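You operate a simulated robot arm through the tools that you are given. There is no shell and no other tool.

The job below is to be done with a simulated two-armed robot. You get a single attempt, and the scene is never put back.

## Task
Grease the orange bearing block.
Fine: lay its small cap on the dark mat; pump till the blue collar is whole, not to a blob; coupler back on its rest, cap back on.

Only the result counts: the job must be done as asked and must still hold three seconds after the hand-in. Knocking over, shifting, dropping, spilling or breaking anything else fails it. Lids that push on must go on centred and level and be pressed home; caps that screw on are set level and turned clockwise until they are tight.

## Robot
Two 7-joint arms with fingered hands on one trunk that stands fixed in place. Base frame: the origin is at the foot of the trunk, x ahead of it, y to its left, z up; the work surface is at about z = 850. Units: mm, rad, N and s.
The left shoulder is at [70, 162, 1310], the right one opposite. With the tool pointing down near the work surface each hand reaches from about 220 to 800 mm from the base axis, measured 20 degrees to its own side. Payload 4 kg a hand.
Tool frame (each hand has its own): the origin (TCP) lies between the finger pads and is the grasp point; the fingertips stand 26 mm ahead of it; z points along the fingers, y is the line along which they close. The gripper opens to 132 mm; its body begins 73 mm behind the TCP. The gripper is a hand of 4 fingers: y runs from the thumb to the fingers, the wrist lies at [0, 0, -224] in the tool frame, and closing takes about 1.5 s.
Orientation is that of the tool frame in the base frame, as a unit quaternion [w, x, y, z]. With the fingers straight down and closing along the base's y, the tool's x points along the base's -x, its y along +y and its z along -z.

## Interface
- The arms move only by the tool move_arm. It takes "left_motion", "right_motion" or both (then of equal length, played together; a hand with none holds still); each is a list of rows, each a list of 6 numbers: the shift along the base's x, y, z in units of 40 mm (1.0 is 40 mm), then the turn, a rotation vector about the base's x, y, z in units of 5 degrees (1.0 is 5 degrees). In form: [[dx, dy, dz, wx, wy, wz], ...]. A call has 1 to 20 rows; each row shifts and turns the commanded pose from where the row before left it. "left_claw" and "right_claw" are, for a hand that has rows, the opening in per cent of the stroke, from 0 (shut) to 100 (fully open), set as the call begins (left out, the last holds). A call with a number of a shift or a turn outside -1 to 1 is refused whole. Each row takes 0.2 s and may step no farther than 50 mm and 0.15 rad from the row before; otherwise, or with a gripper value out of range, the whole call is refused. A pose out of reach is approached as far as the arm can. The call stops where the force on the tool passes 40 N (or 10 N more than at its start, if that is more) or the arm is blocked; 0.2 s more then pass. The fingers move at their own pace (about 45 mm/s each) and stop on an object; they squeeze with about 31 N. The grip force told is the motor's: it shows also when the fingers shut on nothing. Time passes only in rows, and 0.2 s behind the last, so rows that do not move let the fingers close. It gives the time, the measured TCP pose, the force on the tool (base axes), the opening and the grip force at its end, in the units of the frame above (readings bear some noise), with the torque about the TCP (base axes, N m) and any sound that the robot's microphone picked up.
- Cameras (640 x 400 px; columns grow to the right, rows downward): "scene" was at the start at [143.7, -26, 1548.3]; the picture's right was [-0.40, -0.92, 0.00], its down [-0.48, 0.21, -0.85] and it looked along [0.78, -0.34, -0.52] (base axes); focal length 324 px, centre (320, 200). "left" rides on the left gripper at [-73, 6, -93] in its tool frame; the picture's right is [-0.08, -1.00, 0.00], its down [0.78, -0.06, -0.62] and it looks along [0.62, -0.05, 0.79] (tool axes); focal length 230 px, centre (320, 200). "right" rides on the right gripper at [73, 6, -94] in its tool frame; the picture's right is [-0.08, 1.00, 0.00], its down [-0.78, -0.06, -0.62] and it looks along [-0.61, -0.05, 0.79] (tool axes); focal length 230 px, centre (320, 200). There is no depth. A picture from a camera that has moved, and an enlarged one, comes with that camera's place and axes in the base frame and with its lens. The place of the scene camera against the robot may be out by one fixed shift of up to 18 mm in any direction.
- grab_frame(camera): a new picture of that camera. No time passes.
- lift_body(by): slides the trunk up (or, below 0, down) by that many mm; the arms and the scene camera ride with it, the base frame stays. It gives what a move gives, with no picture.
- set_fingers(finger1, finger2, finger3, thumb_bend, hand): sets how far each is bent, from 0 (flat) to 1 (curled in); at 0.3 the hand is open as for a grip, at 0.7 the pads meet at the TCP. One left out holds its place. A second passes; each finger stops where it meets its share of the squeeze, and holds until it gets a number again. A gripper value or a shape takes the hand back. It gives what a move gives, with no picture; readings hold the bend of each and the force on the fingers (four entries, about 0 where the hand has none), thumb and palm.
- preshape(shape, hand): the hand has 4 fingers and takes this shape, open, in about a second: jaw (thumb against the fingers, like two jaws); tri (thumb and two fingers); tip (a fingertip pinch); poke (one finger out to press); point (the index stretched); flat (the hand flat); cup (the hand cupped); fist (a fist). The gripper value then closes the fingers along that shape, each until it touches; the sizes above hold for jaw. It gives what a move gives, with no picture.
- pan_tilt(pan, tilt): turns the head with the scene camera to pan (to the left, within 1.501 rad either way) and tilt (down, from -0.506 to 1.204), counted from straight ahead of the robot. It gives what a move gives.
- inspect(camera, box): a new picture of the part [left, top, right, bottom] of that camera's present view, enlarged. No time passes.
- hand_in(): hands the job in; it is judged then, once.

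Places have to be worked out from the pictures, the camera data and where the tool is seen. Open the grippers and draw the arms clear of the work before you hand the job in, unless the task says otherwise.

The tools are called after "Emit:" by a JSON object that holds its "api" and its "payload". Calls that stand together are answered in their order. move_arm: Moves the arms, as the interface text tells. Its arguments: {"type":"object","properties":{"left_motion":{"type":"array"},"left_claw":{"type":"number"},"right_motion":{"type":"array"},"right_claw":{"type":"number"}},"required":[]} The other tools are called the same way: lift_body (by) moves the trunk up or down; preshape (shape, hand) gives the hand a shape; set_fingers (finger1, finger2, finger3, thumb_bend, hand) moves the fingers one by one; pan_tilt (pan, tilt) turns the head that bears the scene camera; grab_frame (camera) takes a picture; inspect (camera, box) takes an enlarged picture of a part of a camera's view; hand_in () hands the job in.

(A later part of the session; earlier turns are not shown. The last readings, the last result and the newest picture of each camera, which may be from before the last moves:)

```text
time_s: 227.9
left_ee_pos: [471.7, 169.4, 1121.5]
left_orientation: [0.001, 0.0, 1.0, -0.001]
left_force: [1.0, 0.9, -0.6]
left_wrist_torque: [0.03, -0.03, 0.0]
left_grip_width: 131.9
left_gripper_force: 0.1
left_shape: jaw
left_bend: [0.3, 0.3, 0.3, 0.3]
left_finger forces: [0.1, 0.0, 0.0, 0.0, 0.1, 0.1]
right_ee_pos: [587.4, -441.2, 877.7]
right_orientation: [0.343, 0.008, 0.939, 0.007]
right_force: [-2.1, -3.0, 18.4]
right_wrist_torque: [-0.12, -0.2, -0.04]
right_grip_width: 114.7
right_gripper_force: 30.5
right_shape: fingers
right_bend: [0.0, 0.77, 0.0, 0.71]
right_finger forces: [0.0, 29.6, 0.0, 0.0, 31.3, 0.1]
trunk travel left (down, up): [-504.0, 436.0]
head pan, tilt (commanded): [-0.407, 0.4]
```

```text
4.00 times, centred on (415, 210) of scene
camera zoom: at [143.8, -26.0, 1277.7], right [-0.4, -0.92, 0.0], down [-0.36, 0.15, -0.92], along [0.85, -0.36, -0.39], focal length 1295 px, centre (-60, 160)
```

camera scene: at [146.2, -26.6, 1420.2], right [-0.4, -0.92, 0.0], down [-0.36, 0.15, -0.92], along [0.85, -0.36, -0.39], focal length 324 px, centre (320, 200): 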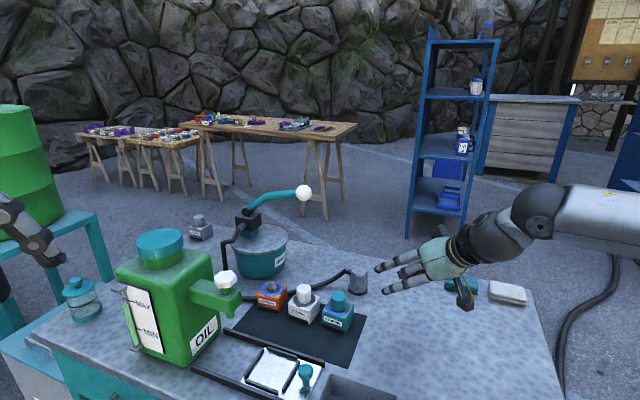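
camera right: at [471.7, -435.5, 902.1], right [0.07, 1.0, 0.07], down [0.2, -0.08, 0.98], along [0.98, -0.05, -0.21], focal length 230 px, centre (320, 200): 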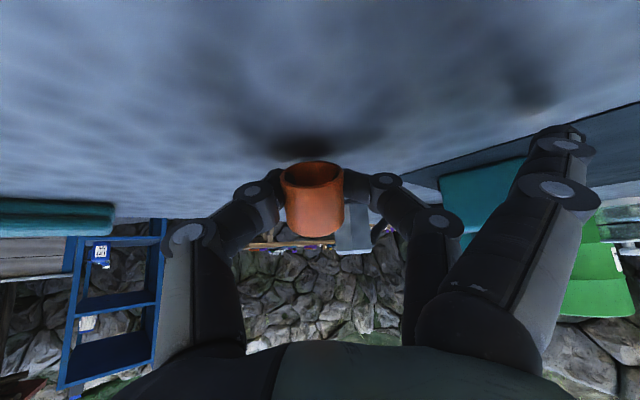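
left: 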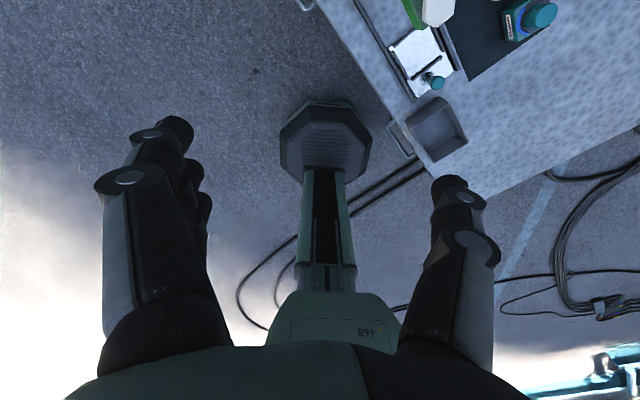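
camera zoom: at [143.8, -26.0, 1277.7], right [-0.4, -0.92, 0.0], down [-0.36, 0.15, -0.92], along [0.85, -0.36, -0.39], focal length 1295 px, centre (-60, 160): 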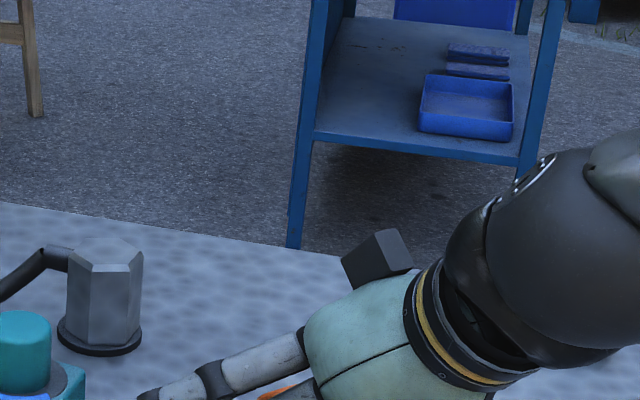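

The strong pinch keeps the cap from turning. I re-set the two pinching fingers, which then hold with only about 10 N, so that pressing can rotate the cap.

Emit:
{"api": "set_fingers", "payload": {"hand": "right", "finger2": 0.85, "thumb_bend": 0.8}}

Emit:
{"api": "inspect", "payload": {"camera": "right", "box": [260, 120, 380, 250]}}

```text
time_s: 228.9
left_ee_pos: [472.5, 168.4, 1120.7]
left_orientation: [0.0, 0.0, 1.0, 0.0]
left_force: [0.0, 0.5, -1.6]
left_wrist_torque: [0.02, -0.03, -0.01]
left_grip_width: 131.7
left_gripper_force: 0.1
left_shape: jaw
left_bend: [0.3, 0.3, 0.3, 0.3]
left_finger forces: [0.0, 0.0, 0.0, 0.0, 0.0, 0.1]
right_ee_pos: [587.1, -441.7, 875.9]
right_orientation: [0.339, 0.007, 0.941, 0.008]
right_force: [-2.0, -0.9, 4.2]
right_wrist_torque: [0.03, -0.02, 0.01]
right_grip_width: 100.9
right_gripper_force: 15.6
right_shape: fingers
right_bend: [0.0, 0.78, 0.0, 0.74]
right_finger forces: [0.0, 14.9, 0.1, 0.1, 16.1, 0.0]
trunk travel left (down, up): [-504.0, 436.0]
head pan, tilt (commanded): [-0.407, 0.4]
```

```text
3.08 times, centred on (320, 185) of right
camera zoom: at [472.2, -435.7, 899.2], right [0.07, 1.0, 0.07], down [0.21, -0.08, 0.97], along [0.98, -0.05, -0.22], focal length 708 px, centre (320, 246)
```

zoom: 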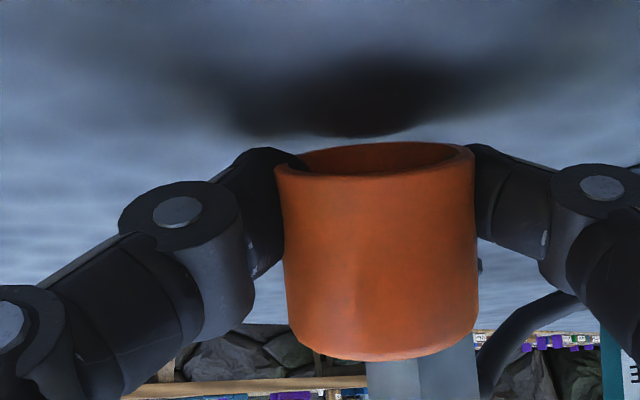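

The cap turned to within about 27 degrees of upright. I press slightly more.

Emit:
{"api": "lift_body", "payload": {"by": -2}}

Emit:
{"api": "inspect", "payload": {"camera": "right", "box": [260, 120, 380, 250]}}

```text
time_s: 229.4
left_ee_pos: [472.4, 170.2, 1118.1]
left_orientation: [0.0, 0.0, 1.0, 0.0]
left_force: [-0.7, -1.1, -0.4]
left_wrist_torque: [0.0, -0.01, -0.01]
left_grip_width: 131.9
left_gripper_force: 0.0
left_shape: jaw
left_bend: [0.3, 0.3, 0.3, 0.3]
left_finger forces: [0.0, 0.0, 0.0, 0.0, 0.1, 0.1]
right_ee_pos: [587.5, -442.5, 874.8]
right_orientation: [0.341, 0.008, 0.94, 0.007]
right_force: [-3.2, -1.5, 8.3]
right_wrist_torque: [0.05, -0.06, 0.02]
right_grip_width: 101.1
right_gripper_force: 15.8
right_shape: fingers
right_bend: [0.0, 0.78, 0.0, 0.74]
right_finger forces: [0.0, 15.2, 0.0, 0.0, 16.6, 0.0]
trunk travel left (down, up): [-502.0, 438.0]
head pan, tilt (commanded): [-0.407, 0.4]
```

```text
3.08 times, centred on (320, 185) of right
camera zoom: at [472.0, -435.7, 898.3], right [0.07, 1.0, 0.07], down [0.21, -0.08, 0.97], along [0.98, -0.05, -0.21], focal length 708 px, centre (320, 246)
```

zoom: 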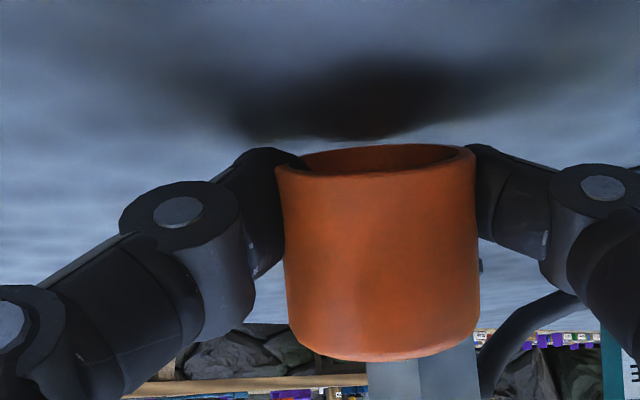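

A little more pressing.

Emit:
{"api": "lift_body", "payload": {"by": -3}}

Emit:
{"api": "inspect", "payload": {"camera": "right", "box": [260, 120, 380, 250]}}

```text
time_s: 229.9
left_ee_pos: [471.4, 169.0, 1118.2]
left_orientation: [0.001, 0.0, 1.0, -0.001]
left_force: [0.3, -0.5, 0.8]
left_wrist_torque: [0.01, -0.01, -0.02]
left_grip_width: 131.6
left_gripper_force: 0.0
left_shape: jaw
left_bend: [0.3, 0.3, 0.3, 0.3]
left_finger forces: [0.0, 0.0, 0.1, 0.0, 0.0, 0.1]
right_ee_pos: [585.6, -441.6, 873.3]
right_orientation: [0.342, 0.008, 0.94, 0.007]
right_force: [-3.3, -2.2, 17.5]
right_wrist_torque: [-0.02, -0.19, 0.02]
right_grip_width: 100.4
right_gripper_force: 19.8
right_shape: fingers
right_bend: [0.0, 0.78, 0.0, 0.74]
right_finger forces: [0.0, 15.5, 0.1, 0.1, 24.2, 0.1]
trunk travel left (down, up): [-499.0, 441.0]
head pan, tilt (commanded): [-0.407, 0.4]
```

```text
3.08 times, centred on (320, 185) of right
camera zoom: at [471.7, -435.7, 897.1], right [0.07, 1.0, 0.07], down [0.2, -0.08, 0.98], along [0.98, -0.05, -0.21], focal length 708 px, centre (320, 246)
```

zoom: 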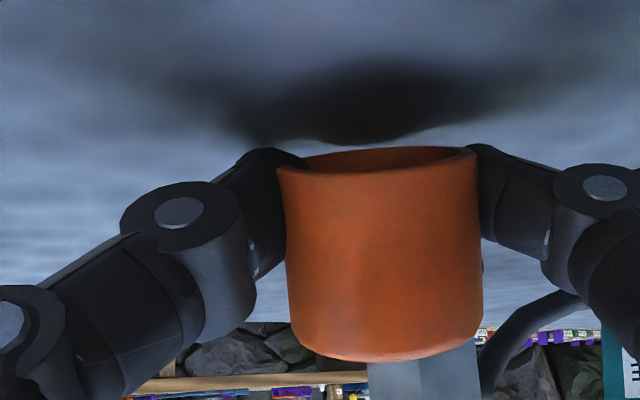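

The thumb tip is at the table now; the cap is about 23 degrees from upright, so it will settle on its rim. I ease up 1.5 mm and release.

Emit:
{"api": "lift_body", "payload": {"by": 2}}

Emit:
{"api": "move_arm", "payload": {"right_motion": [[0, 0, 0, 0, 0, 0], [0, 0, 0, 0, 0, 0], [0, 0, 0, 0, 0, 0], [0, 0, 0, 0, 0, 0]], "right_claw": 45}}

Emit:
{"api": "grab_frame", "payload": {"camera": "right"}}

```text
time_s: 230.4
left_ee_pos: [472.0, 168.8, 1117.7]
left_orientation: [0.001, 0.0, 1.0, 0.0]
left_force: [0.2, 1.1, -0.1]
left_wrist_torque: [-0.02, 0.02, 0.02]
left_grip_width: 131.9
left_gripper_force: 0.0
left_shape: jaw
left_bend: [0.3, 0.3, 0.3, 0.3]
left_finger forces: [0.0, 0.0, 0.1, 0.0, 0.0, 0.0]
right_ee_pos: [586.7, -441.6, 874.0]
right_orientation: [0.341, 0.008, 0.94, 0.007]
right_force: [-1.3, -3.6, 15.2]
right_wrist_torque: [-0.05, -0.22, 0.02]
right_grip_width: 100.4
right_gripper_force: 19.4
right_shape: fingers
right_bend: [0.0, 0.78, 0.0, 0.74]
right_finger forces: [0.0, 15.2, 0.0, 0.0, 24.2, 0.0]
trunk travel left (down, up): [-501.0, 439.0]
head pan, tilt (commanded): [-0.407, 0.4]
```

```text
time_s: 231.4
left_ee_pos: [472.1, 170.7, 1117.5]
left_orientation: [0.0, -0.001, 1.0, -0.001]
left_force: [0.3, 0.6, 0.4]
left_wrist_torque: [-0.01, 0.0, -0.01]
left_grip_width: 131.7
left_gripper_force: 0.0
left_shape: jaw
left_bend: [0.3, 0.3, 0.3, 0.3]
left_finger forces: [0.1, 0.1, 0.0, 0.0, 0.0, 0.0]
right_ee_pos: [587.4, -439.6, 874.1]
right_orientation: [0.34, 0.007, 0.94, 0.008]
right_force: [0.6, 5.2, 14.0]
right_wrist_torque: [-0.35, -0.18, 0.07]
right_grip_width: 53.1
right_gripper_force: 0.1
right_shape: tip
right_bend: [0.0, 0.73, 0.0, 0.73]
right_finger forces: [0.1, 0.0, 0.0, 0.0, 14.4, 0.0]
trunk travel left (down, up): [-501.0, 439.0]
head pan, tilt (commanded): [-0.407, 0.4]
```

```text
taken
camera right: at [472.0, -434.3, 897.9], right [0.07, 1.0, 0.07], down [0.21, -0.08, 0.97], along [0.98, -0.05, -0.21], focal length 230 px, centre (320, 200)
```

right: 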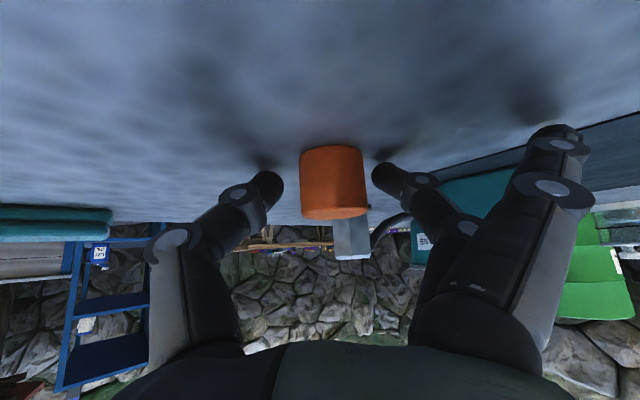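

The cap now stands upright, closed end up. I raise the hand around it and re-centre for a proper pinch near its top.

Emit:
{"api": "lift_body", "payload": {"by": 5}}

Emit:
{"api": "lift_body", "payload": {"by": 10}}

Emit:
{"api": "grab_frame", "payload": {"camera": "right"}}

```text
time_s: 232.0
left_ee_pos: [472.4, 169.5, 1121.0]
left_orientation: [0.0, 0.0, 1.0, 0.001]
left_force: [-0.3, 0.6, 0.1]
left_wrist_torque: [0.0, 0.02, -0.01]
left_grip_width: 131.9
left_gripper_force: 0.0
left_shape: jaw
left_bend: [0.3, 0.3, 0.3, 0.3]
left_finger forces: [0.1, 0.1, 0.1, 0.0, 0.1, 0.0]
right_ee_pos: [586.9, -443.3, 874.8]
right_orientation: [0.337, 0.008, 0.942, 0.007]
right_force: [-0.4, 0.4, 1.3]
right_wrist_torque: [-0.04, -0.03, -0.01]
right_grip_width: 57.4
right_gripper_force: 0.0
right_shape: tip
right_bend: [0.0, 0.73, 0.0, 0.7]
right_finger forces: [0.0, 0.0, 0.0, 0.1, 1.3, 0.1]
trunk travel left (down, up): [-506.0, 434.0]
head pan, tilt (commanded): [-0.407, 0.4]
```

```text
time_s: 232.5
left_ee_pos: [473.9, 169.7, 1132.6]
left_orientation: [0.0, -0.001, 1.0, 0.0]
left_force: [-0.2, 0.7, 0.9]
left_wrist_torque: [-0.01, 0.0, 0.04]
left_grip_width: 132.0
left_gripper_force: 0.1
left_shape: jaw
left_bend: [0.3, 0.3, 0.3, 0.3]
left_finger forces: [0.1, 0.0, 0.0, 0.1, 0.1, 0.0]
right_ee_pos: [587.5, -440.6, 886.4]
right_orientation: [0.339, 0.008, 0.941, 0.007]
right_force: [0.5, -0.6, 0.3]
right_wrist_torque: [-0.03, 0.0, 0.05]
right_grip_width: 58.5
right_gripper_force: 0.1
right_shape: tip
right_bend: [0.0, 0.73, 0.0, 0.7]
right_finger forces: [0.0, 0.0, 0.0, 0.1, 0.1, 0.1]
trunk travel left (down, up): [-516.0, 424.0]
head pan, tilt (commanded): [-0.407, 0.4]
```

```text
taken
camera right: at [472.7, -436.0, 911.0], right [0.07, 1.0, 0.07], down [0.21, -0.08, 0.97], along [0.98, -0.05, -0.22], focal length 230 px, centre (320, 200)
```

right: 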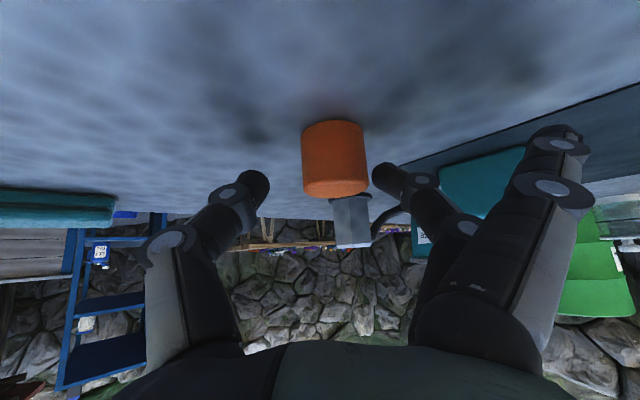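

The cap is about 8 mm to the finger side and slightly near; I correct so the pinch will be exactly across its middle.

Emit:
{"api": "move_arm", "payload": {"right_motion": [[-0.11, 0.1, 0.02, 0, 0, 0], [-0.11, 0.1, 0.02, 0, 0, 0], [0, 0, 0, 0, 0, 0]]}}

Emit:
{"api": "inspect", "payload": {"camera": "right", "box": [200, 60, 440, 240]}}

Emit:
{"api": "inspect", "payload": {"camera": "scene", "box": [350, 190, 480, 290]}}

```text
time_s: 233.3
left_ee_pos: [472.9, 169.0, 1132.4]
left_orientation: [-0.001, 0.0, 1.0, 0.0]
left_force: [0.1, -1.0, 0.0]
left_wrist_torque: [0.02, 0.02, 0.04]
left_grip_width: 131.9
left_gripper_force: 0.0
left_shape: jaw
left_bend: [0.3, 0.3, 0.3, 0.3]
left_finger forces: [0.0, 0.1, 0.0, 0.1, 0.0, 0.0]
right_ee_pos: [579.0, -434.4, 887.7]
right_orientation: [0.34, 0.009, 0.94, 0.008]
right_force: [-0.3, 0.0, 0.3]
right_wrist_torque: [-0.03, 0.01, 0.01]
right_grip_width: 58.7
right_gripper_force: 0.0
right_shape: tip
right_bend: [0.0, 0.73, 0.0, 0.7]
right_finger forces: [0.1, 0.0, 0.0, 0.0, 0.0, 0.1]
trunk travel left (down, up): [-516.0, 424.0]
head pan, tilt (commanded): [-0.407, 0.4]
```

```text
2.22 times, centred on (320, 150) of right
camera zoom: at [463.6, -428.1, 912.6], right [0.07, 1.0, 0.07], down [0.21, -0.08, 0.97], along [0.98, -0.05, -0.21], focal length 511 px, centre (320, 311)
```

zoom: 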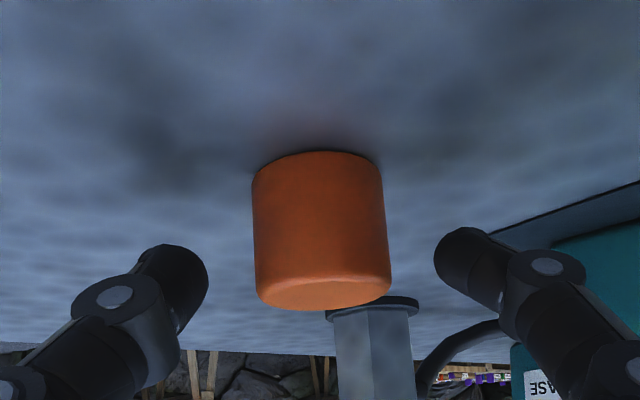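

```text
4.00 times, centred on (415, 240) of scene
camera zoom: at [146.2, -27.1, 1289.2], right [-0.4, -0.92, 0.0], down [-0.36, 0.15, -0.92], along [0.85, -0.36, -0.39], focal length 1295 px, centre (-60, 40)
```

zoom: 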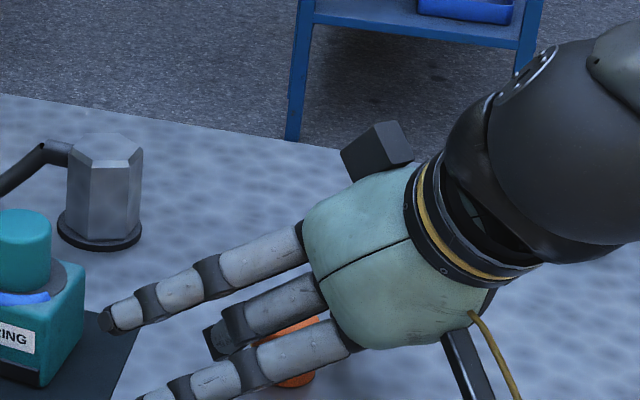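

Centred between thumb and finger. I close the pinch.

Emit:
{"api": "move_arm", "payload": {"right_motion": [[0, 0, 0, 0, 0, 0], [0, 0, 0, 0, 0, 0], [0, 0, 0, 0, 0, 0], [0, 0, 0, 0, 0, 0]], "right_claw": 10}}

Emit:
{"api": "inspect", "payload": {"camera": "right", "box": [200, 60, 440, 240]}}

```text
time_s: 234.3
left_ee_pos: [472.5, 168.6, 1131.6]
left_orientation: [0.0, -0.001, 1.0, 0.0]
left_force: [0.5, 0.1, -0.3]
left_wrist_torque: [-0.01, 0.01, -0.02]
left_grip_width: 131.7
left_gripper_force: 0.2
left_shape: jaw
left_bend: [0.3, 0.3, 0.3, 0.3]
left_finger forces: [0.0, 0.0, 0.1, 0.1, 0.0, 0.0]
right_ee_pos: [580.7, -434.2, 888.4]
right_orientation: [0.339, 0.007, 0.941, 0.008]
right_force: [0.9, -0.5, -0.8]
right_wrist_torque: [0.0, 0.02, 0.01]
right_grip_width: 26.5
right_gripper_force: 31.5
right_shape: tip
right_bend: [0.24, 0.73, 0.24, 0.71]
right_finger forces: [0.0, 28.7, 0.0, 0.0, 27.9, 0.0]
trunk travel left (down, up): [-516.0, 424.0]
head pan, tilt (commanded): [-0.407, 0.4]
```

```text
2.22 times, centred on (320, 150) of right
camera zoom: at [463.7, -428.0, 912.6], right [0.07, 1.0, 0.07], down [0.21, -0.08, 0.97], along [0.98, -0.05, -0.21], focal length 511 px, centre (320, 311)
```

zoom: 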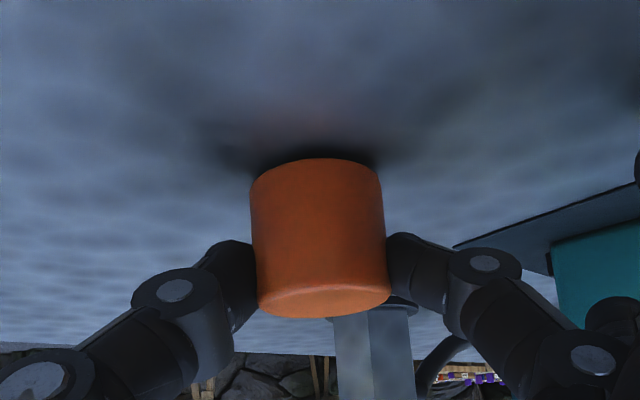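

A firm, level pinch this time. I lift the cap.

Emit:
{"api": "lift_body", "payload": {"by": 90}}

Emit:
{"api": "set_fingers", "payload": {"hand": "right", "finger1": 0.35, "finger3": 0.35}}

Emit:
{"api": "grab_frame", "payload": {"camera": "right"}}

Emit:
{"api": "grab_frame", "payload": {"camera": "scene"}}

```text
time_s: 235.6
left_ee_pos: [473.3, 168.4, 1221.2]
left_orientation: [0.0, 0.0, 1.0, 0.0]
left_force: [-0.3, 0.5, 0.4]
left_wrist_torque: [0.02, 0.02, -0.02]
left_grip_width: 131.9
left_gripper_force: 0.0
left_shape: jaw
left_bend: [0.3, 0.3, 0.3, 0.3]
left_finger forces: [0.0, 0.0, 0.0, 0.0, 0.1, 0.1]
right_ee_pos: [577.9, -434.4, 977.3]
right_orientation: [0.339, 0.007, 0.941, 0.009]
right_force: [0.3, 0.0, 0.0]
right_wrist_torque: [0.0, 0.03, 0.0]
right_grip_width: 26.8
right_gripper_force: 30.9
right_shape: tip
right_bend: [0.26, 0.73, 0.26, 0.71]
right_finger forces: [0.0, 28.7, 0.1, 0.0, 28.0, 0.0]
trunk travel left (down, up): [-606.0, 334.0]
head pan, tilt (commanded): [-0.407, 0.4]
```

```text
time_s: 236.6
left_ee_pos: [472.7, 169.5, 1222.3]
left_orientation: [0.0, 0.0, 1.0, -0.001]
left_force: [0.7, -0.7, -0.7]
left_wrist_torque: [-0.02, -0.01, 0.02]
left_grip_width: 131.8
left_gripper_force: 0.0
left_shape: jaw
left_bend: [0.3, 0.3, 0.3, 0.3]
left_finger forces: [0.1, 0.0, 0.1, 0.0, 0.0, 0.0]
right_ee_pos: [578.1, -434.3, 977.5]
right_orientation: [0.34, 0.007, 0.94, 0.008]
right_force: [-0.4, 0.1, 0.3]
right_wrist_torque: [0.04, 0.0, -0.01]
right_grip_width: 76.5
right_gripper_force: 28.8
right_shape: fingers
right_bend: [0.35, 0.73, 0.35, 0.71]
right_finger forces: [0.0, 28.7, 0.0, 0.0, 28.1, 0.0]
trunk travel left (down, up): [-606.0, 334.0]
head pan, tilt (commanded): [-0.407, 0.4]
```

```text
taken
camera right: at [463.7, -428.0, 1002.6], right [0.07, 1.0, 0.07], down [0.21, -0.08, 0.97], along [0.98, -0.05, -0.21], focal length 230 px, centre (320, 200)
```

right: 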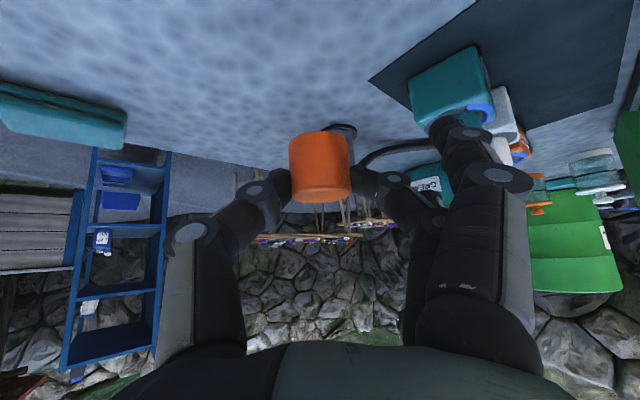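

```text
taken
camera scene: at [146.3, -27.2, 1379.2], right [-0.4, -0.92, 0.0], down [-0.36, 0.15, -0.92], along [0.85, -0.36, -0.39], focal length 324 px, centre (320, 200)
```

scene: 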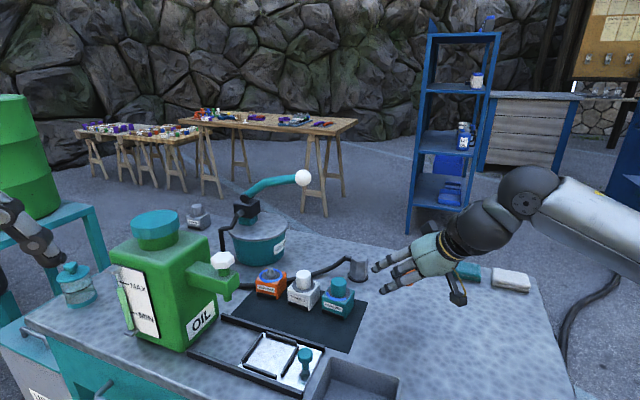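

The cap is secure and upright. I carry it back toward the orange block, turning the hand to the earlier working direction.

Emit:
{"api": "move_arm", "payload": {"right_motion": [[0, 0, 0.9, 0, 0, 0], [0.3, 0.3, 0.6, 0, 0, 0], [0.5, 0.6, 0, 0, 0, 1], [0.5, 0.6, 0, 0, 0, 1], [0.5, 0.6, 0, 0, 0, 1], [0.5, 0.6, 0, 0, 0, 1], [0.5, 0.6, 0, 0, 0, 1], [0.4, 0.6, 0, 0, 0, 1], [0.3, 0.5, 0, 0, 0, 0], [0.2, 0.4, 0, 0, 0, 0], [0, 0, 0, 0, 0, 0]]}}

Emit:
{"api": "grab_frame", "payload": {"camera": "right"}}

Emit:
{"api": "grab_frame", "payload": {"camera": "scene"}}

```text
time_s: 239.0
left_ee_pos: [472.8, 168.5, 1222.7]
left_orientation: [0.001, -0.001, 1.0, 0.0]
left_force: [0.7, 0.5, 0.1]
left_wrist_torque: [0.01, 0.0, -0.03]
left_grip_width: 131.9
left_gripper_force: 0.0
left_shape: jaw
left_bend: [0.3, 0.3, 0.3, 0.3]
left_finger forces: [0.0, 0.1, 0.0, 0.0, 0.0, 0.1]
right_ee_pos: [727.0, -242.6, 1037.9]
right_orientation: [0.326, -0.236, 0.91, 0.096]
right_force: [0.0, 0.4, 0.0]
right_wrist_torque: [0.0, 0.04, -0.03]
right_grip_width: 76.0
right_gripper_force: 28.9
right_shape: fingers
right_bend: [0.35, 0.73, 0.35, 0.71]
right_finger forces: [0.0, 29.0, 0.0, 0.0, 28.1, 0.0]
trunk travel left (down, up): [-606.0, 334.0]
head pan, tilt (commanded): [-0.407, 0.4]
```

```text
taken
camera right: at [623.5, -295.1, 1062.8], right [-0.44, 0.9, 0.07], down [0.22, 0.03, 0.97], along [0.87, 0.44, -0.21], focal length 230 px, centre (320, 200)
```

right: 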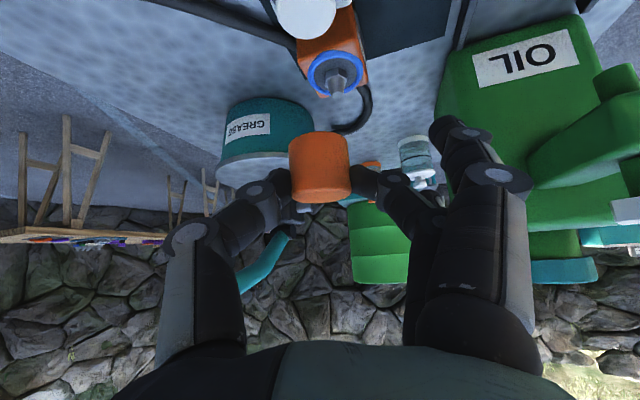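

```text
taken
camera scene: at [146.1, -27.6, 1379.2], right [-0.4, -0.92, 0.0], down [-0.36, 0.15, -0.92], along [0.85, -0.36, -0.39], focal length 324 px, centre (320, 200)
```

scene: 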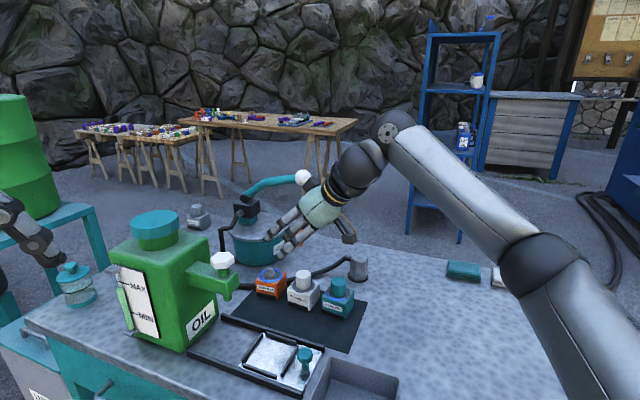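

Good. I lower the trunk 50 mm and then approach above the nipple.

Emit:
{"api": "lift_body", "payload": {"by": -45}}

Emit:
{"api": "move_arm", "payload": {"right_motion": [[0.35, 0.35, 0, 0, 0, 0], [0.35, 0.35, 0, 0, 0, 0], [0.3, 0.35, 0, 0, 0, 0], [0, 0, 0, 0, 0, 0]]}}

Emit:
{"api": "inspect", "payload": {"camera": "right", "box": [240, 20, 400, 220]}}

Emit:
{"api": "inspect", "payload": {"camera": "scene", "box": [245, 205, 315, 265]}}

```text
time_s: 239.9
left_ee_pos: [473.5, 168.5, 1177.2]
left_orientation: [0.0, 0.0, 1.0, 0.0]
left_force: [0.4, -0.2, 1.1]
left_wrist_torque: [-0.03, -0.01, 0.0]
left_grip_width: 132.0
left_gripper_force: 0.0
left_shape: jaw
left_bend: [0.3, 0.3, 0.3, 0.3]
left_finger forces: [0.0, 0.1, 0.0, 0.0, 0.0, 0.0]
right_ee_pos: [726.8, -242.2, 994.7]
right_orientation: [0.327, -0.236, 0.91, 0.095]
right_force: [-0.8, -0.6, -0.5]
right_wrist_torque: [0.01, 0.0, -0.03]
right_grip_width: 76.3
right_gripper_force: 28.4
right_shape: fingers
right_bend: [0.35, 0.73, 0.35, 0.71]
right_finger forces: [0.0, 29.0, 0.0, 0.1, 28.1, 0.0]
trunk travel left (down, up): [-561.0, 379.0]
head pan, tilt (commanded): [-0.407, 0.4]
```

```text
time_s: 240.9
left_ee_pos: [473.1, 168.9, 1178.1]
left_orientation: [0.0, 0.0, 1.0, 0.0]
left_force: [0.2, 0.1, 0.6]
left_wrist_torque: [-0.02, 0.0, -0.01]
left_grip_width: 131.7
left_gripper_force: 0.2
left_shape: jaw
left_bend: [0.3, 0.3, 0.3, 0.3]
left_finger forces: [0.0, 0.0, 0.0, 0.0, 0.0, 0.0]
right_ee_pos: [765.5, -200.0, 992.9]
right_orientation: [0.326, -0.236, 0.91, 0.096]
right_force: [-0.5, 0.1, -0.4]
right_wrist_torque: [0.0, 0.0, -0.01]
right_grip_width: 76.1
right_gripper_force: 28.8
right_shape: fingers
right_bend: [0.35, 0.73, 0.35, 0.71]
right_finger forces: [0.1, 29.0, 0.1, 0.0, 28.3, 0.0]
trunk travel left (down, up): [-561.0, 379.0]
head pan, tilt (commanded): [-0.407, 0.4]
```

```text
2.00 times, centred on (320, 120) of right
camera zoom: at [663.6, -253.1, 1018.1], right [-0.44, 0.9, 0.07], down [0.22, 0.03, 0.97], along [0.87, 0.44, -0.21], focal length 460 px, centre (320, 360)
```

zoom: 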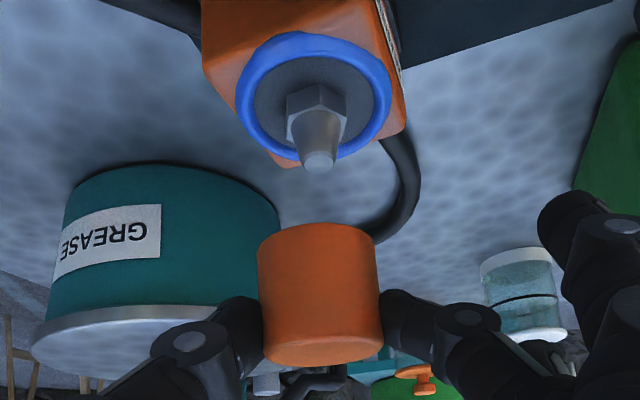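

```text
6.67 times, centred on (280, 235) of scene
camera zoom: at [146.0, -27.5, 1334.2], right [-0.4, -0.92, 0.0], down [-0.36, 0.15, -0.92], along [0.85, -0.36, -0.39], focal length 2159 px, centre (587, -33)
```

zoom: 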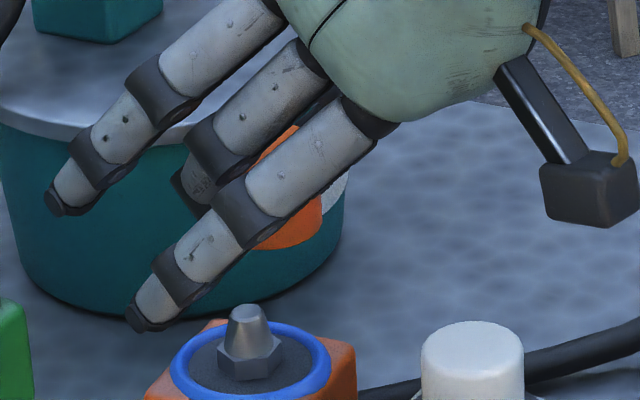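

The cap is level this time. I shift about 12 mm forward over the nipple and recheck.

Emit:
{"api": "move_arm", "payload": {"right_motion": [[0.12, 0.083, -0.05, 0, 0, 0], [0.12, 0.083, -0.05, 0, 0, 0], [0, 0, 0, 0, 0, 0]]}}

Emit:
{"api": "inspect", "payload": {"camera": "right", "box": [240, 20, 400, 220]}}

Emit:
{"api": "inspect", "payload": {"camera": "scene", "box": [250, 210, 310, 255]}}

```text
time_s: 241.7
left_ee_pos: [474.0, 169.0, 1177.7]
left_orientation: [0.0, 0.0, 1.0, 0.0]
left_force: [0.3, -0.3, 0.2]
left_wrist_torque: [0.0, 0.01, -0.01]
left_grip_width: 131.6
left_gripper_force: 0.0
left_shape: jaw
left_bend: [0.3, 0.3, 0.3, 0.3]
left_finger forces: [0.0, 0.1, 0.1, 0.1, 0.1, 0.1]
right_ee_pos: [776.3, -193.4, 989.0]
right_orientation: [0.326, -0.236, 0.911, 0.094]
right_force: [1.0, -0.3, -0.6]
right_wrist_torque: [0.01, -0.01, 0.01]
right_grip_width: 76.1
right_gripper_force: 28.5
right_shape: fingers
right_bend: [0.35, 0.73, 0.35, 0.71]
right_finger forces: [0.0, 29.0, 0.1, 0.0, 28.2, 0.1]
trunk travel left (down, up): [-561.0, 379.0]
head pan, tilt (commanded): [-0.407, 0.4]
```

```text
2.00 times, centred on (320, 120) of right
camera zoom: at [673.2, -246.5, 1014.1], right [-0.44, 0.9, 0.07], down [0.22, 0.03, 0.97], along [0.87, 0.44, -0.21], focal length 460 px, centre (320, 360)
```

zoom: 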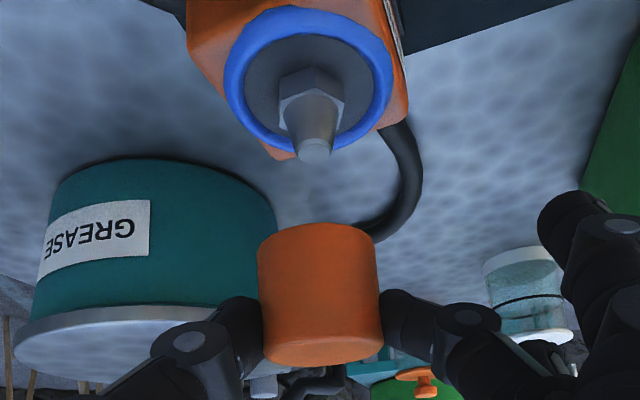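

```text
8.89 times, centred on (280, 232) of scene
camera zoom: at [146.3, -27.1, 1334.2], right [-0.4, -0.92, 0.0], down [-0.36, 0.15, -0.92], along [0.85, -0.36, -0.39], focal length 2878 px, centre (676, -89)
```

zoom: 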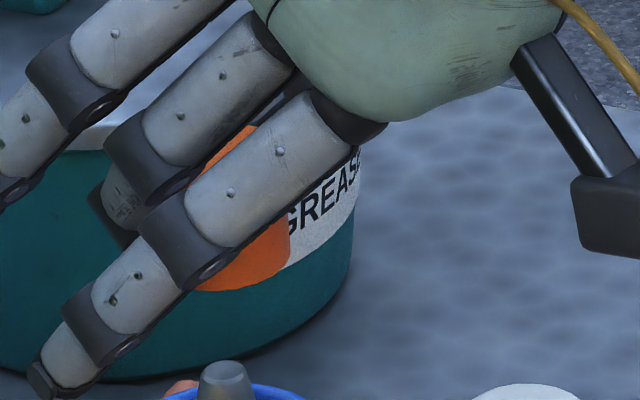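

Nearly perfect. A 1.5 mm nudge and then I lower to just above the tip.

Emit:
{"api": "move_arm", "payload": {"right_motion": [[0.03, 0.02, 0, 0, 0, 0], [0, 0, 0, 0, 0, 0]]}}

Emit:
{"api": "lift_body", "payload": {"by": -24}}

Emit:
{"api": "inspect", "payload": {"camera": "right", "box": [240, 20, 400, 220]}}

Emit:
{"api": "inspect", "payload": {"camera": "scene", "box": [250, 205, 310, 250]}}

```text
time_s: 242.3
left_ee_pos: [473.5, 169.5, 1178.1]
left_orientation: [0.0, 0.0, 1.0, 0.001]
left_force: [0.5, 0.6, 0.2]
left_wrist_torque: [-0.05, 0.01, -0.03]
left_grip_width: 131.7
left_gripper_force: 0.0
left_shape: jaw
left_bend: [0.3, 0.3, 0.3, 0.3]
left_finger forces: [0.0, 0.1, 0.1, 0.0, 0.0, 0.1]
right_ee_pos: [776.8, -192.9, 989.8]
right_orientation: [0.326, -0.235, 0.91, 0.095]
right_force: [-0.4, -0.5, -0.5]
right_wrist_torque: [-0.02, 0.02, 0.0]
right_grip_width: 76.1
right_gripper_force: 28.5
right_shape: fingers
right_bend: [0.35, 0.73, 0.35, 0.71]
right_finger forces: [0.1, 29.1, 0.0, 0.1, 28.3, 0.1]
trunk travel left (down, up): [-561.0, 379.0]
head pan, tilt (commanded): [-0.407, 0.4]
```

```text
time_s: 243.0
left_ee_pos: [472.9, 168.6, 1154.2]
left_orientation: [0.0, 0.0, 1.0, 0.0]
left_force: [-0.6, 0.9, 0.5]
left_wrist_torque: [0.03, 0.01, 0.03]
left_grip_width: 132.1
left_gripper_force: 0.0
left_shape: jaw
left_bend: [0.3, 0.3, 0.3, 0.3]
left_finger forces: [0.1, 0.0, 0.0, 0.0, 0.1, 0.0]
right_ee_pos: [776.6, -192.1, 966.7]
right_orientation: [0.326, -0.236, 0.91, 0.095]
right_force: [-0.1, -0.2, 0.2]
right_wrist_torque: [-0.01, 0.0, 0.02]
right_grip_width: 76.1
right_gripper_force: 28.7
right_shape: fingers
right_bend: [0.35, 0.73, 0.35, 0.71]
right_finger forces: [0.1, 29.0, 0.0, 0.0, 28.2, 0.0]
trunk travel left (down, up): [-537.0, 403.0]
head pan, tilt (commanded): [-0.407, 0.4]
```

```text
2.00 times, centred on (320, 120) of right
camera zoom: at [674.0, -245.2, 990.4], right [-0.44, 0.9, 0.07], down [0.22, 0.03, 0.97], along [0.87, 0.44, -0.21], focal length 460 px, centre (320, 360)
```

zoom: 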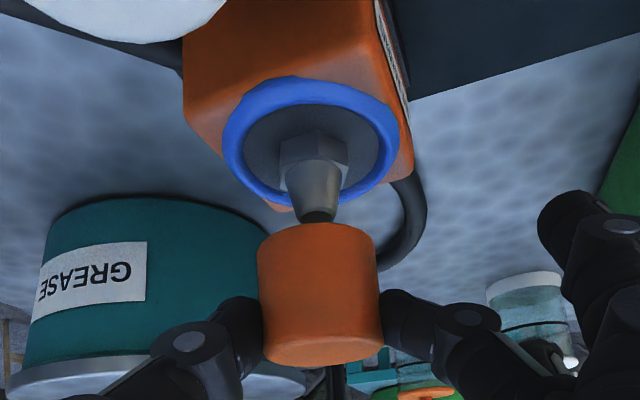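

```text
8.89 times, centred on (280, 228) of scene
camera zoom: at [145.8, -27.0, 1310.3], right [-0.4, -0.92, 0.0], down [-0.36, 0.15, -0.92], along [0.85, -0.36, -0.39], focal length 2878 px, centre (676, -44)
```

zoom: 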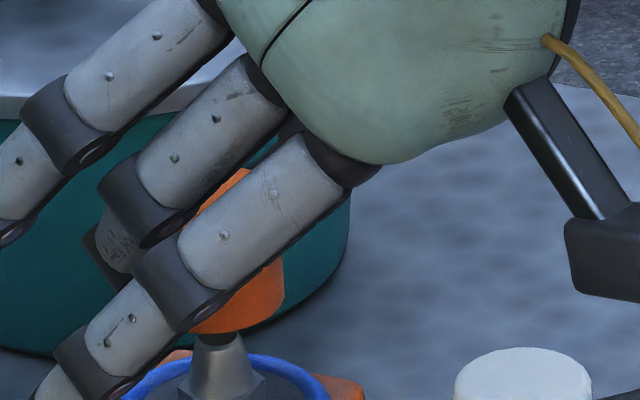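

Aligned in both views. I lower the cap over the nipple in steps with force checks.

Emit:
{"api": "lift_body", "payload": {"by": -12}}

Emit:
{"api": "lift_body", "payload": {"by": -8}}

Emit:
{"api": "inspect", "payload": {"camera": "right", "box": [240, 20, 400, 220]}}

Emit:
{"api": "inspect", "payload": {"camera": "scene", "box": [250, 200, 310, 245]}}

```text
time_s: 243.6
left_ee_pos: [472.8, 168.9, 1140.6]
left_orientation: [0.0, 0.0, 1.0, 0.001]
left_force: [0.9, -0.2, -0.2]
left_wrist_torque: [-0.01, 0.02, 0.0]
left_grip_width: 132.0
left_gripper_force: 0.1
left_shape: jaw
left_bend: [0.3, 0.3, 0.3, 0.3]
left_finger forces: [0.0, 0.1, 0.0, 0.0, 0.0, 0.0]
right_ee_pos: [777.1, -193.0, 953.5]
right_orientation: [0.326, -0.236, 0.911, 0.095]
right_force: [-0.1, -0.7, 0.4]
right_wrist_torque: [-0.01, 0.03, 0.0]
right_grip_width: 76.3
right_gripper_force: 28.8
right_shape: fingers
right_bend: [0.35, 0.73, 0.35, 0.71]
right_finger forces: [0.0, 29.0, 0.0, 0.0, 28.3, 0.0]
trunk travel left (down, up): [-525.0, 415.0]
head pan, tilt (commanded): [-0.407, 0.4]
```

```text
time_s: 244.1
left_ee_pos: [473.5, 168.5, 1133.1]
left_orientation: [0.0, 0.0, 1.0, 0.0]
left_force: [0.5, 0.4, 0.3]
left_wrist_torque: [-0.03, 0.02, 0.02]
left_grip_width: 131.9
left_gripper_force: 0.1
left_shape: jaw
left_bend: [0.3, 0.3, 0.3, 0.3]
left_finger forces: [0.0, 0.0, 0.1, 0.0, 0.0, 0.1]
right_ee_pos: [777.1, -192.0, 945.0]
right_orientation: [0.327, -0.235, 0.91, 0.095]
right_force: [0.2, 0.8, -0.2]
right_wrist_torque: [-0.02, 0.01, -0.03]
right_grip_width: 76.2
right_gripper_force: 27.9
right_shape: fingers
right_bend: [0.35, 0.73, 0.35, 0.71]
right_finger forces: [0.1, 29.0, 0.0, 0.1, 28.3, 0.1]
trunk travel left (down, up): [-517.0, 423.0]
head pan, tilt (commanded): [-0.407, 0.4]
```

```text
2.00 times, centred on (320, 120) of right
camera zoom: at [674.2, -245.3, 970.3], right [-0.44, 0.9, 0.07], down [0.22, 0.03, 0.97], along [0.87, 0.44, -0.21], focal length 460 px, centre (320, 360)
```

zoom: 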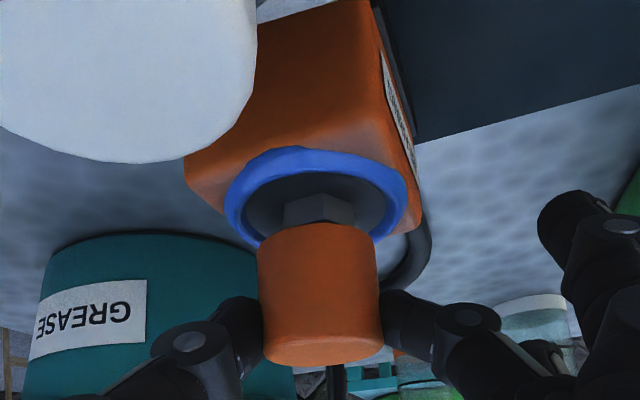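

```text
8.89 times, centred on (280, 222) of scene
camera zoom: at [146.1, -27.0, 1290.2], right [-0.4, -0.92, 0.0], down [-0.36, 0.15, -0.92], along [0.85, -0.36, -0.39], focal length 2878 px, centre (676, 0)
```

zoom: 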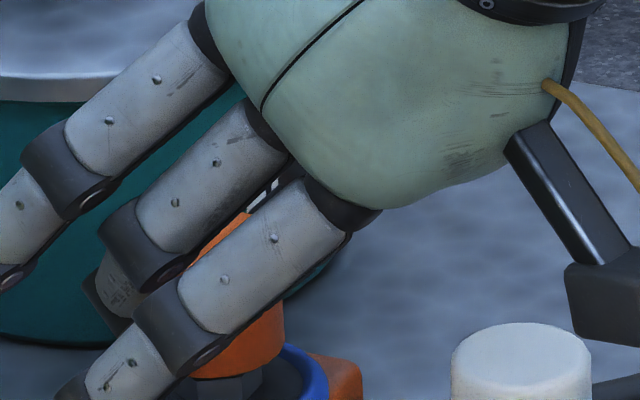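

The cap slides down over the nut without touching. I continue.

Emit:
{"api": "lift_body", "payload": {"by": -6}}

Emit:
{"api": "lift_body", "payload": {"by": -4}}

Emit:
{"api": "inspect", "payload": {"camera": "right", "box": [240, 20, 400, 220]}}

Emit:
{"api": "inspect", "payload": {"camera": "scene", "box": [250, 195, 310, 240]}}

```text
time_s: 244.7
left_ee_pos: [474.1, 169.1, 1126.6]
left_orientation: [0.001, 0.0, 1.0, 0.0]
left_force: [0.9, 0.8, -0.3]
left_wrist_torque: [0.04, 0.01, -0.02]
left_grip_width: 131.9
left_gripper_force: 0.0
left_shape: jaw
left_bend: [0.3, 0.3, 0.3, 0.3]
left_finger forces: [0.0, 0.0, 0.1, 0.0, 0.1, 0.0]
right_ee_pos: [776.3, -192.1, 940.2]
right_orientation: [0.327, -0.236, 0.91, 0.096]
right_force: [-0.5, 0.0, -0.2]
right_wrist_torque: [-0.01, 0.04, 0.01]
right_grip_width: 76.0
right_gripper_force: 28.5
right_shape: fingers
right_bend: [0.35, 0.73, 0.35, 0.71]
right_finger forces: [0.0, 28.9, 0.0, 0.0, 28.3, 0.0]
trunk travel left (down, up): [-511.0, 429.0]
head pan, tilt (commanded): [-0.407, 0.4]
```

```text
time_s: 245.2
left_ee_pos: [474.3, 169.6, 1123.7]
left_orientation: [0.0, 0.0, 1.0, 0.0]
left_force: [0.5, 0.3, -1.1]
left_wrist_torque: [0.01, -0.01, -0.03]
left_grip_width: 131.9
left_gripper_force: 0.1
left_shape: jaw
left_bend: [0.3, 0.3, 0.3, 0.3]
left_finger forces: [0.1, 0.0, 0.0, 0.0, 0.1, 0.1]
right_ee_pos: [777.5, -192.1, 935.5]
right_orientation: [0.326, -0.236, 0.91, 0.096]
right_force: [0.1, -0.2, -0.5]
right_wrist_torque: [-0.02, -0.01, 0.0]
right_grip_width: 76.0
right_gripper_force: 28.6
right_shape: fingers
right_bend: [0.35, 0.73, 0.35, 0.71]
right_finger forces: [0.0, 29.1, 0.1, 0.0, 28.3, 0.0]
trunk travel left (down, up): [-507.0, 433.0]
head pan, tilt (commanded): [-0.407, 0.4]
```

```text
2.00 times, centred on (320, 120) of right
camera zoom: at [674.3, -245.3, 960.2], right [-0.44, 0.9, 0.07], down [0.22, 0.03, 0.97], along [0.87, 0.44, -0.21], focal length 460 px, centre (320, 360)
```

zoom: 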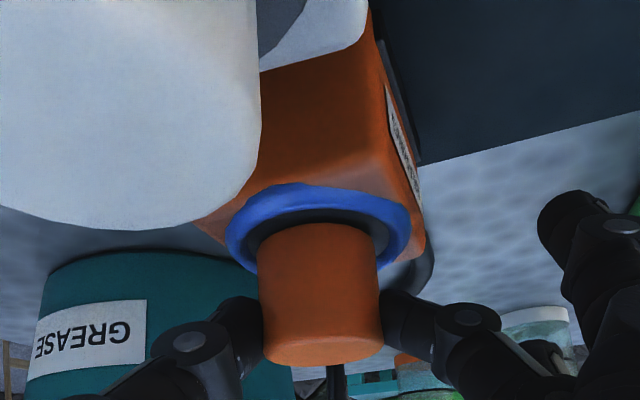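

```text
8.89 times, centred on (280, 218) of scene
camera zoom: at [146.2, -27.1, 1280.2], right [-0.4, -0.92, 0.0], down [-0.36, 0.15, -0.92], along [0.85, -0.36, -0.39], focal length 2878 px, centre (676, 44)
```

zoom: 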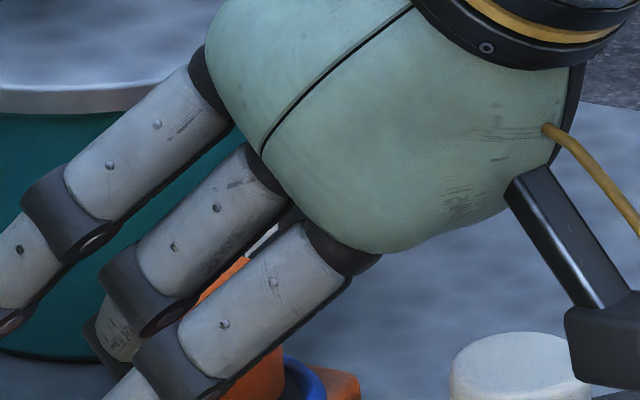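

Almost home, centred inside the ring. I continue to contact and then press it home.

Emit:
{"api": "lift_body", "payload": {"by": -2}}

Emit:
{"api": "lift_body", "payload": {"by": -2}}

Emit:
{"api": "lift_body", "payload": {"by": -2}}

```text
time_s: 245.7
left_ee_pos: [473.5, 167.6, 1121.6]
left_orientation: [0.0, 0.0, 1.0, 0.0]
left_force: [-0.6, 0.9, 0.3]
left_wrist_torque: [0.01, 0.0, -0.02]
left_grip_width: 131.8
left_gripper_force: 0.1
left_shape: jaw
left_bend: [0.3, 0.3, 0.3, 0.3]
left_finger forces: [0.0, 0.0, 0.0, 0.0, 0.0, 0.0]
right_ee_pos: [777.9, -191.4, 933.8]
right_orientation: [0.326, -0.236, 0.91, 0.096]
right_force: [0.1, -0.3, -0.3]
right_wrist_torque: [0.02, -0.03, 0.02]
right_grip_width: 76.1
right_gripper_force: 28.9
right_shape: fingers
right_bend: [0.35, 0.73, 0.35, 0.71]
right_finger forces: [0.1, 29.2, 0.0, 0.0, 28.4, 0.1]
trunk travel left (down, up): [-505.0, 435.0]
head pan, tilt (commanded): [-0.407, 0.4]
```

```text
time_s: 246.3
left_ee_pos: [472.6, 169.6, 1120.9]
left_orientation: [0.0, 0.0, 1.0, 0.0]
left_force: [-0.3, -0.5, -0.2]
left_wrist_torque: [-0.03, 0.03, 0.0]
left_grip_width: 131.6
left_gripper_force: 0.0
left_shape: jaw
left_bend: [0.3, 0.3, 0.3, 0.3]
left_finger forces: [0.0, 0.0, 0.0, 0.0, 0.0, 0.0]
right_ee_pos: [777.3, -192.4, 933.2]
right_orientation: [0.327, -0.235, 0.91, 0.095]
right_force: [0.6, -0.5, 6.6]
right_wrist_torque: [0.06, -0.07, -0.03]
right_grip_width: 76.2
right_gripper_force: 29.3
right_shape: fingers
right_bend: [0.35, 0.73, 0.35, 0.71]
right_finger forces: [0.0, 28.9, 0.0, 0.0, 29.5, 0.1]
trunk travel left (down, up): [-503.0, 437.0]
head pan, tilt (commanded): [-0.407, 0.4]
```

```text
time_s: 246.8
left_ee_pos: [472.9, 168.6, 1118.8]
left_orientation: [0.0, -0.001, 1.0, 0.0]
left_force: [0.2, -0.9, 0.9]
left_wrist_torque: [0.03, -0.02, 0.02]
left_grip_width: 131.6
left_gripper_force: 0.1
left_shape: jaw
left_bend: [0.3, 0.3, 0.3, 0.3]
left_finger forces: [0.0, 0.1, 0.1, 0.1, 0.1, 0.0]
right_ee_pos: [776.4, -191.0, 931.2]
right_orientation: [0.328, -0.236, 0.91, 0.095]
right_force: [3.3, -1.2, 13.3]
right_wrist_torque: [0.1, -0.15, -0.08]
right_grip_width: 76.3
right_gripper_force: 30.2
right_shape: fingers
right_bend: [0.35, 0.74, 0.35, 0.71]
right_finger forces: [0.0, 29.4, 0.1, 0.1, 31.2, 0.1]
trunk travel left (down, up): [-501.0, 439.0]
head pan, tilt (commanded): [-0.407, 0.4]
```

Seated contact. I press to about 25 N to push it home.

Emit:
{"api": "lift_body", "payload": {"by": -3}}

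Emit:
{"api": "inspect", "payload": {"camera": "right", "box": [240, 60, 400, 220]}}

Emit:
{"api": "inspect", "payload": {"camera": "scene", "box": [250, 195, 310, 240]}}

```text
time_s: 247.3
left_ee_pos: [471.3, 169.0, 1116.0]
left_orientation: [0.001, 0.0, 1.0, 0.0]
left_force: [-1.0, -0.5, -0.5]
left_wrist_torque: [-0.01, -0.03, -0.01]
left_grip_width: 131.9
left_gripper_force: 0.0
left_shape: jaw
left_bend: [0.3, 0.3, 0.3, 0.3]
left_finger forces: [0.0, 0.0, 0.0, 0.0, 0.0, 0.1]
right_ee_pos: [775.9, -192.4, 932.2]
right_orientation: [0.331, -0.236, 0.909, 0.096]
right_force: [6.8, -2.8, 25.0]
right_wrist_torque: [0.09, -0.33, -0.09]
right_grip_width: 76.7
right_gripper_force: 31.9
right_shape: fingers
right_bend: [0.35, 0.74, 0.35, 0.71]
right_finger forces: [0.0, 30.4, 0.0, 0.0, 34.7, 0.0]
trunk travel left (down, up): [-498.0, 442.0]
head pan, tilt (commanded): [-0.407, 0.4]
```

```text
2.50 times, centred on (320, 140) of right
camera zoom: at [673.2, -244.7, 955.6], right [-0.44, 0.9, 0.07], down [0.21, 0.03, 0.98], along [0.87, 0.44, -0.21], focal length 575 px, centre (320, 350)
```

zoom: 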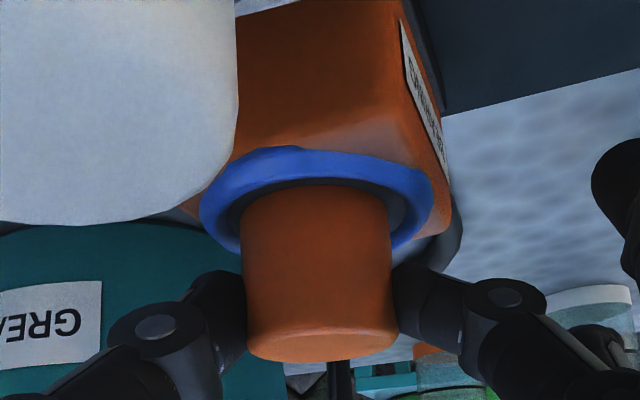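

```text
8.89 times, centred on (280, 218) of scene
camera zoom: at [143.6, -26.6, 1271.8], right [-0.4, -0.92, 0.0], down [-0.36, 0.15, -0.92], along [0.85, -0.36, -0.39], focal length 2878 px, centre (676, 44)
```

zoom: 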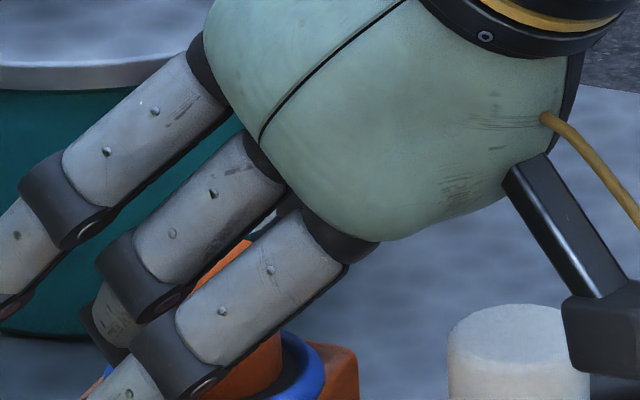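

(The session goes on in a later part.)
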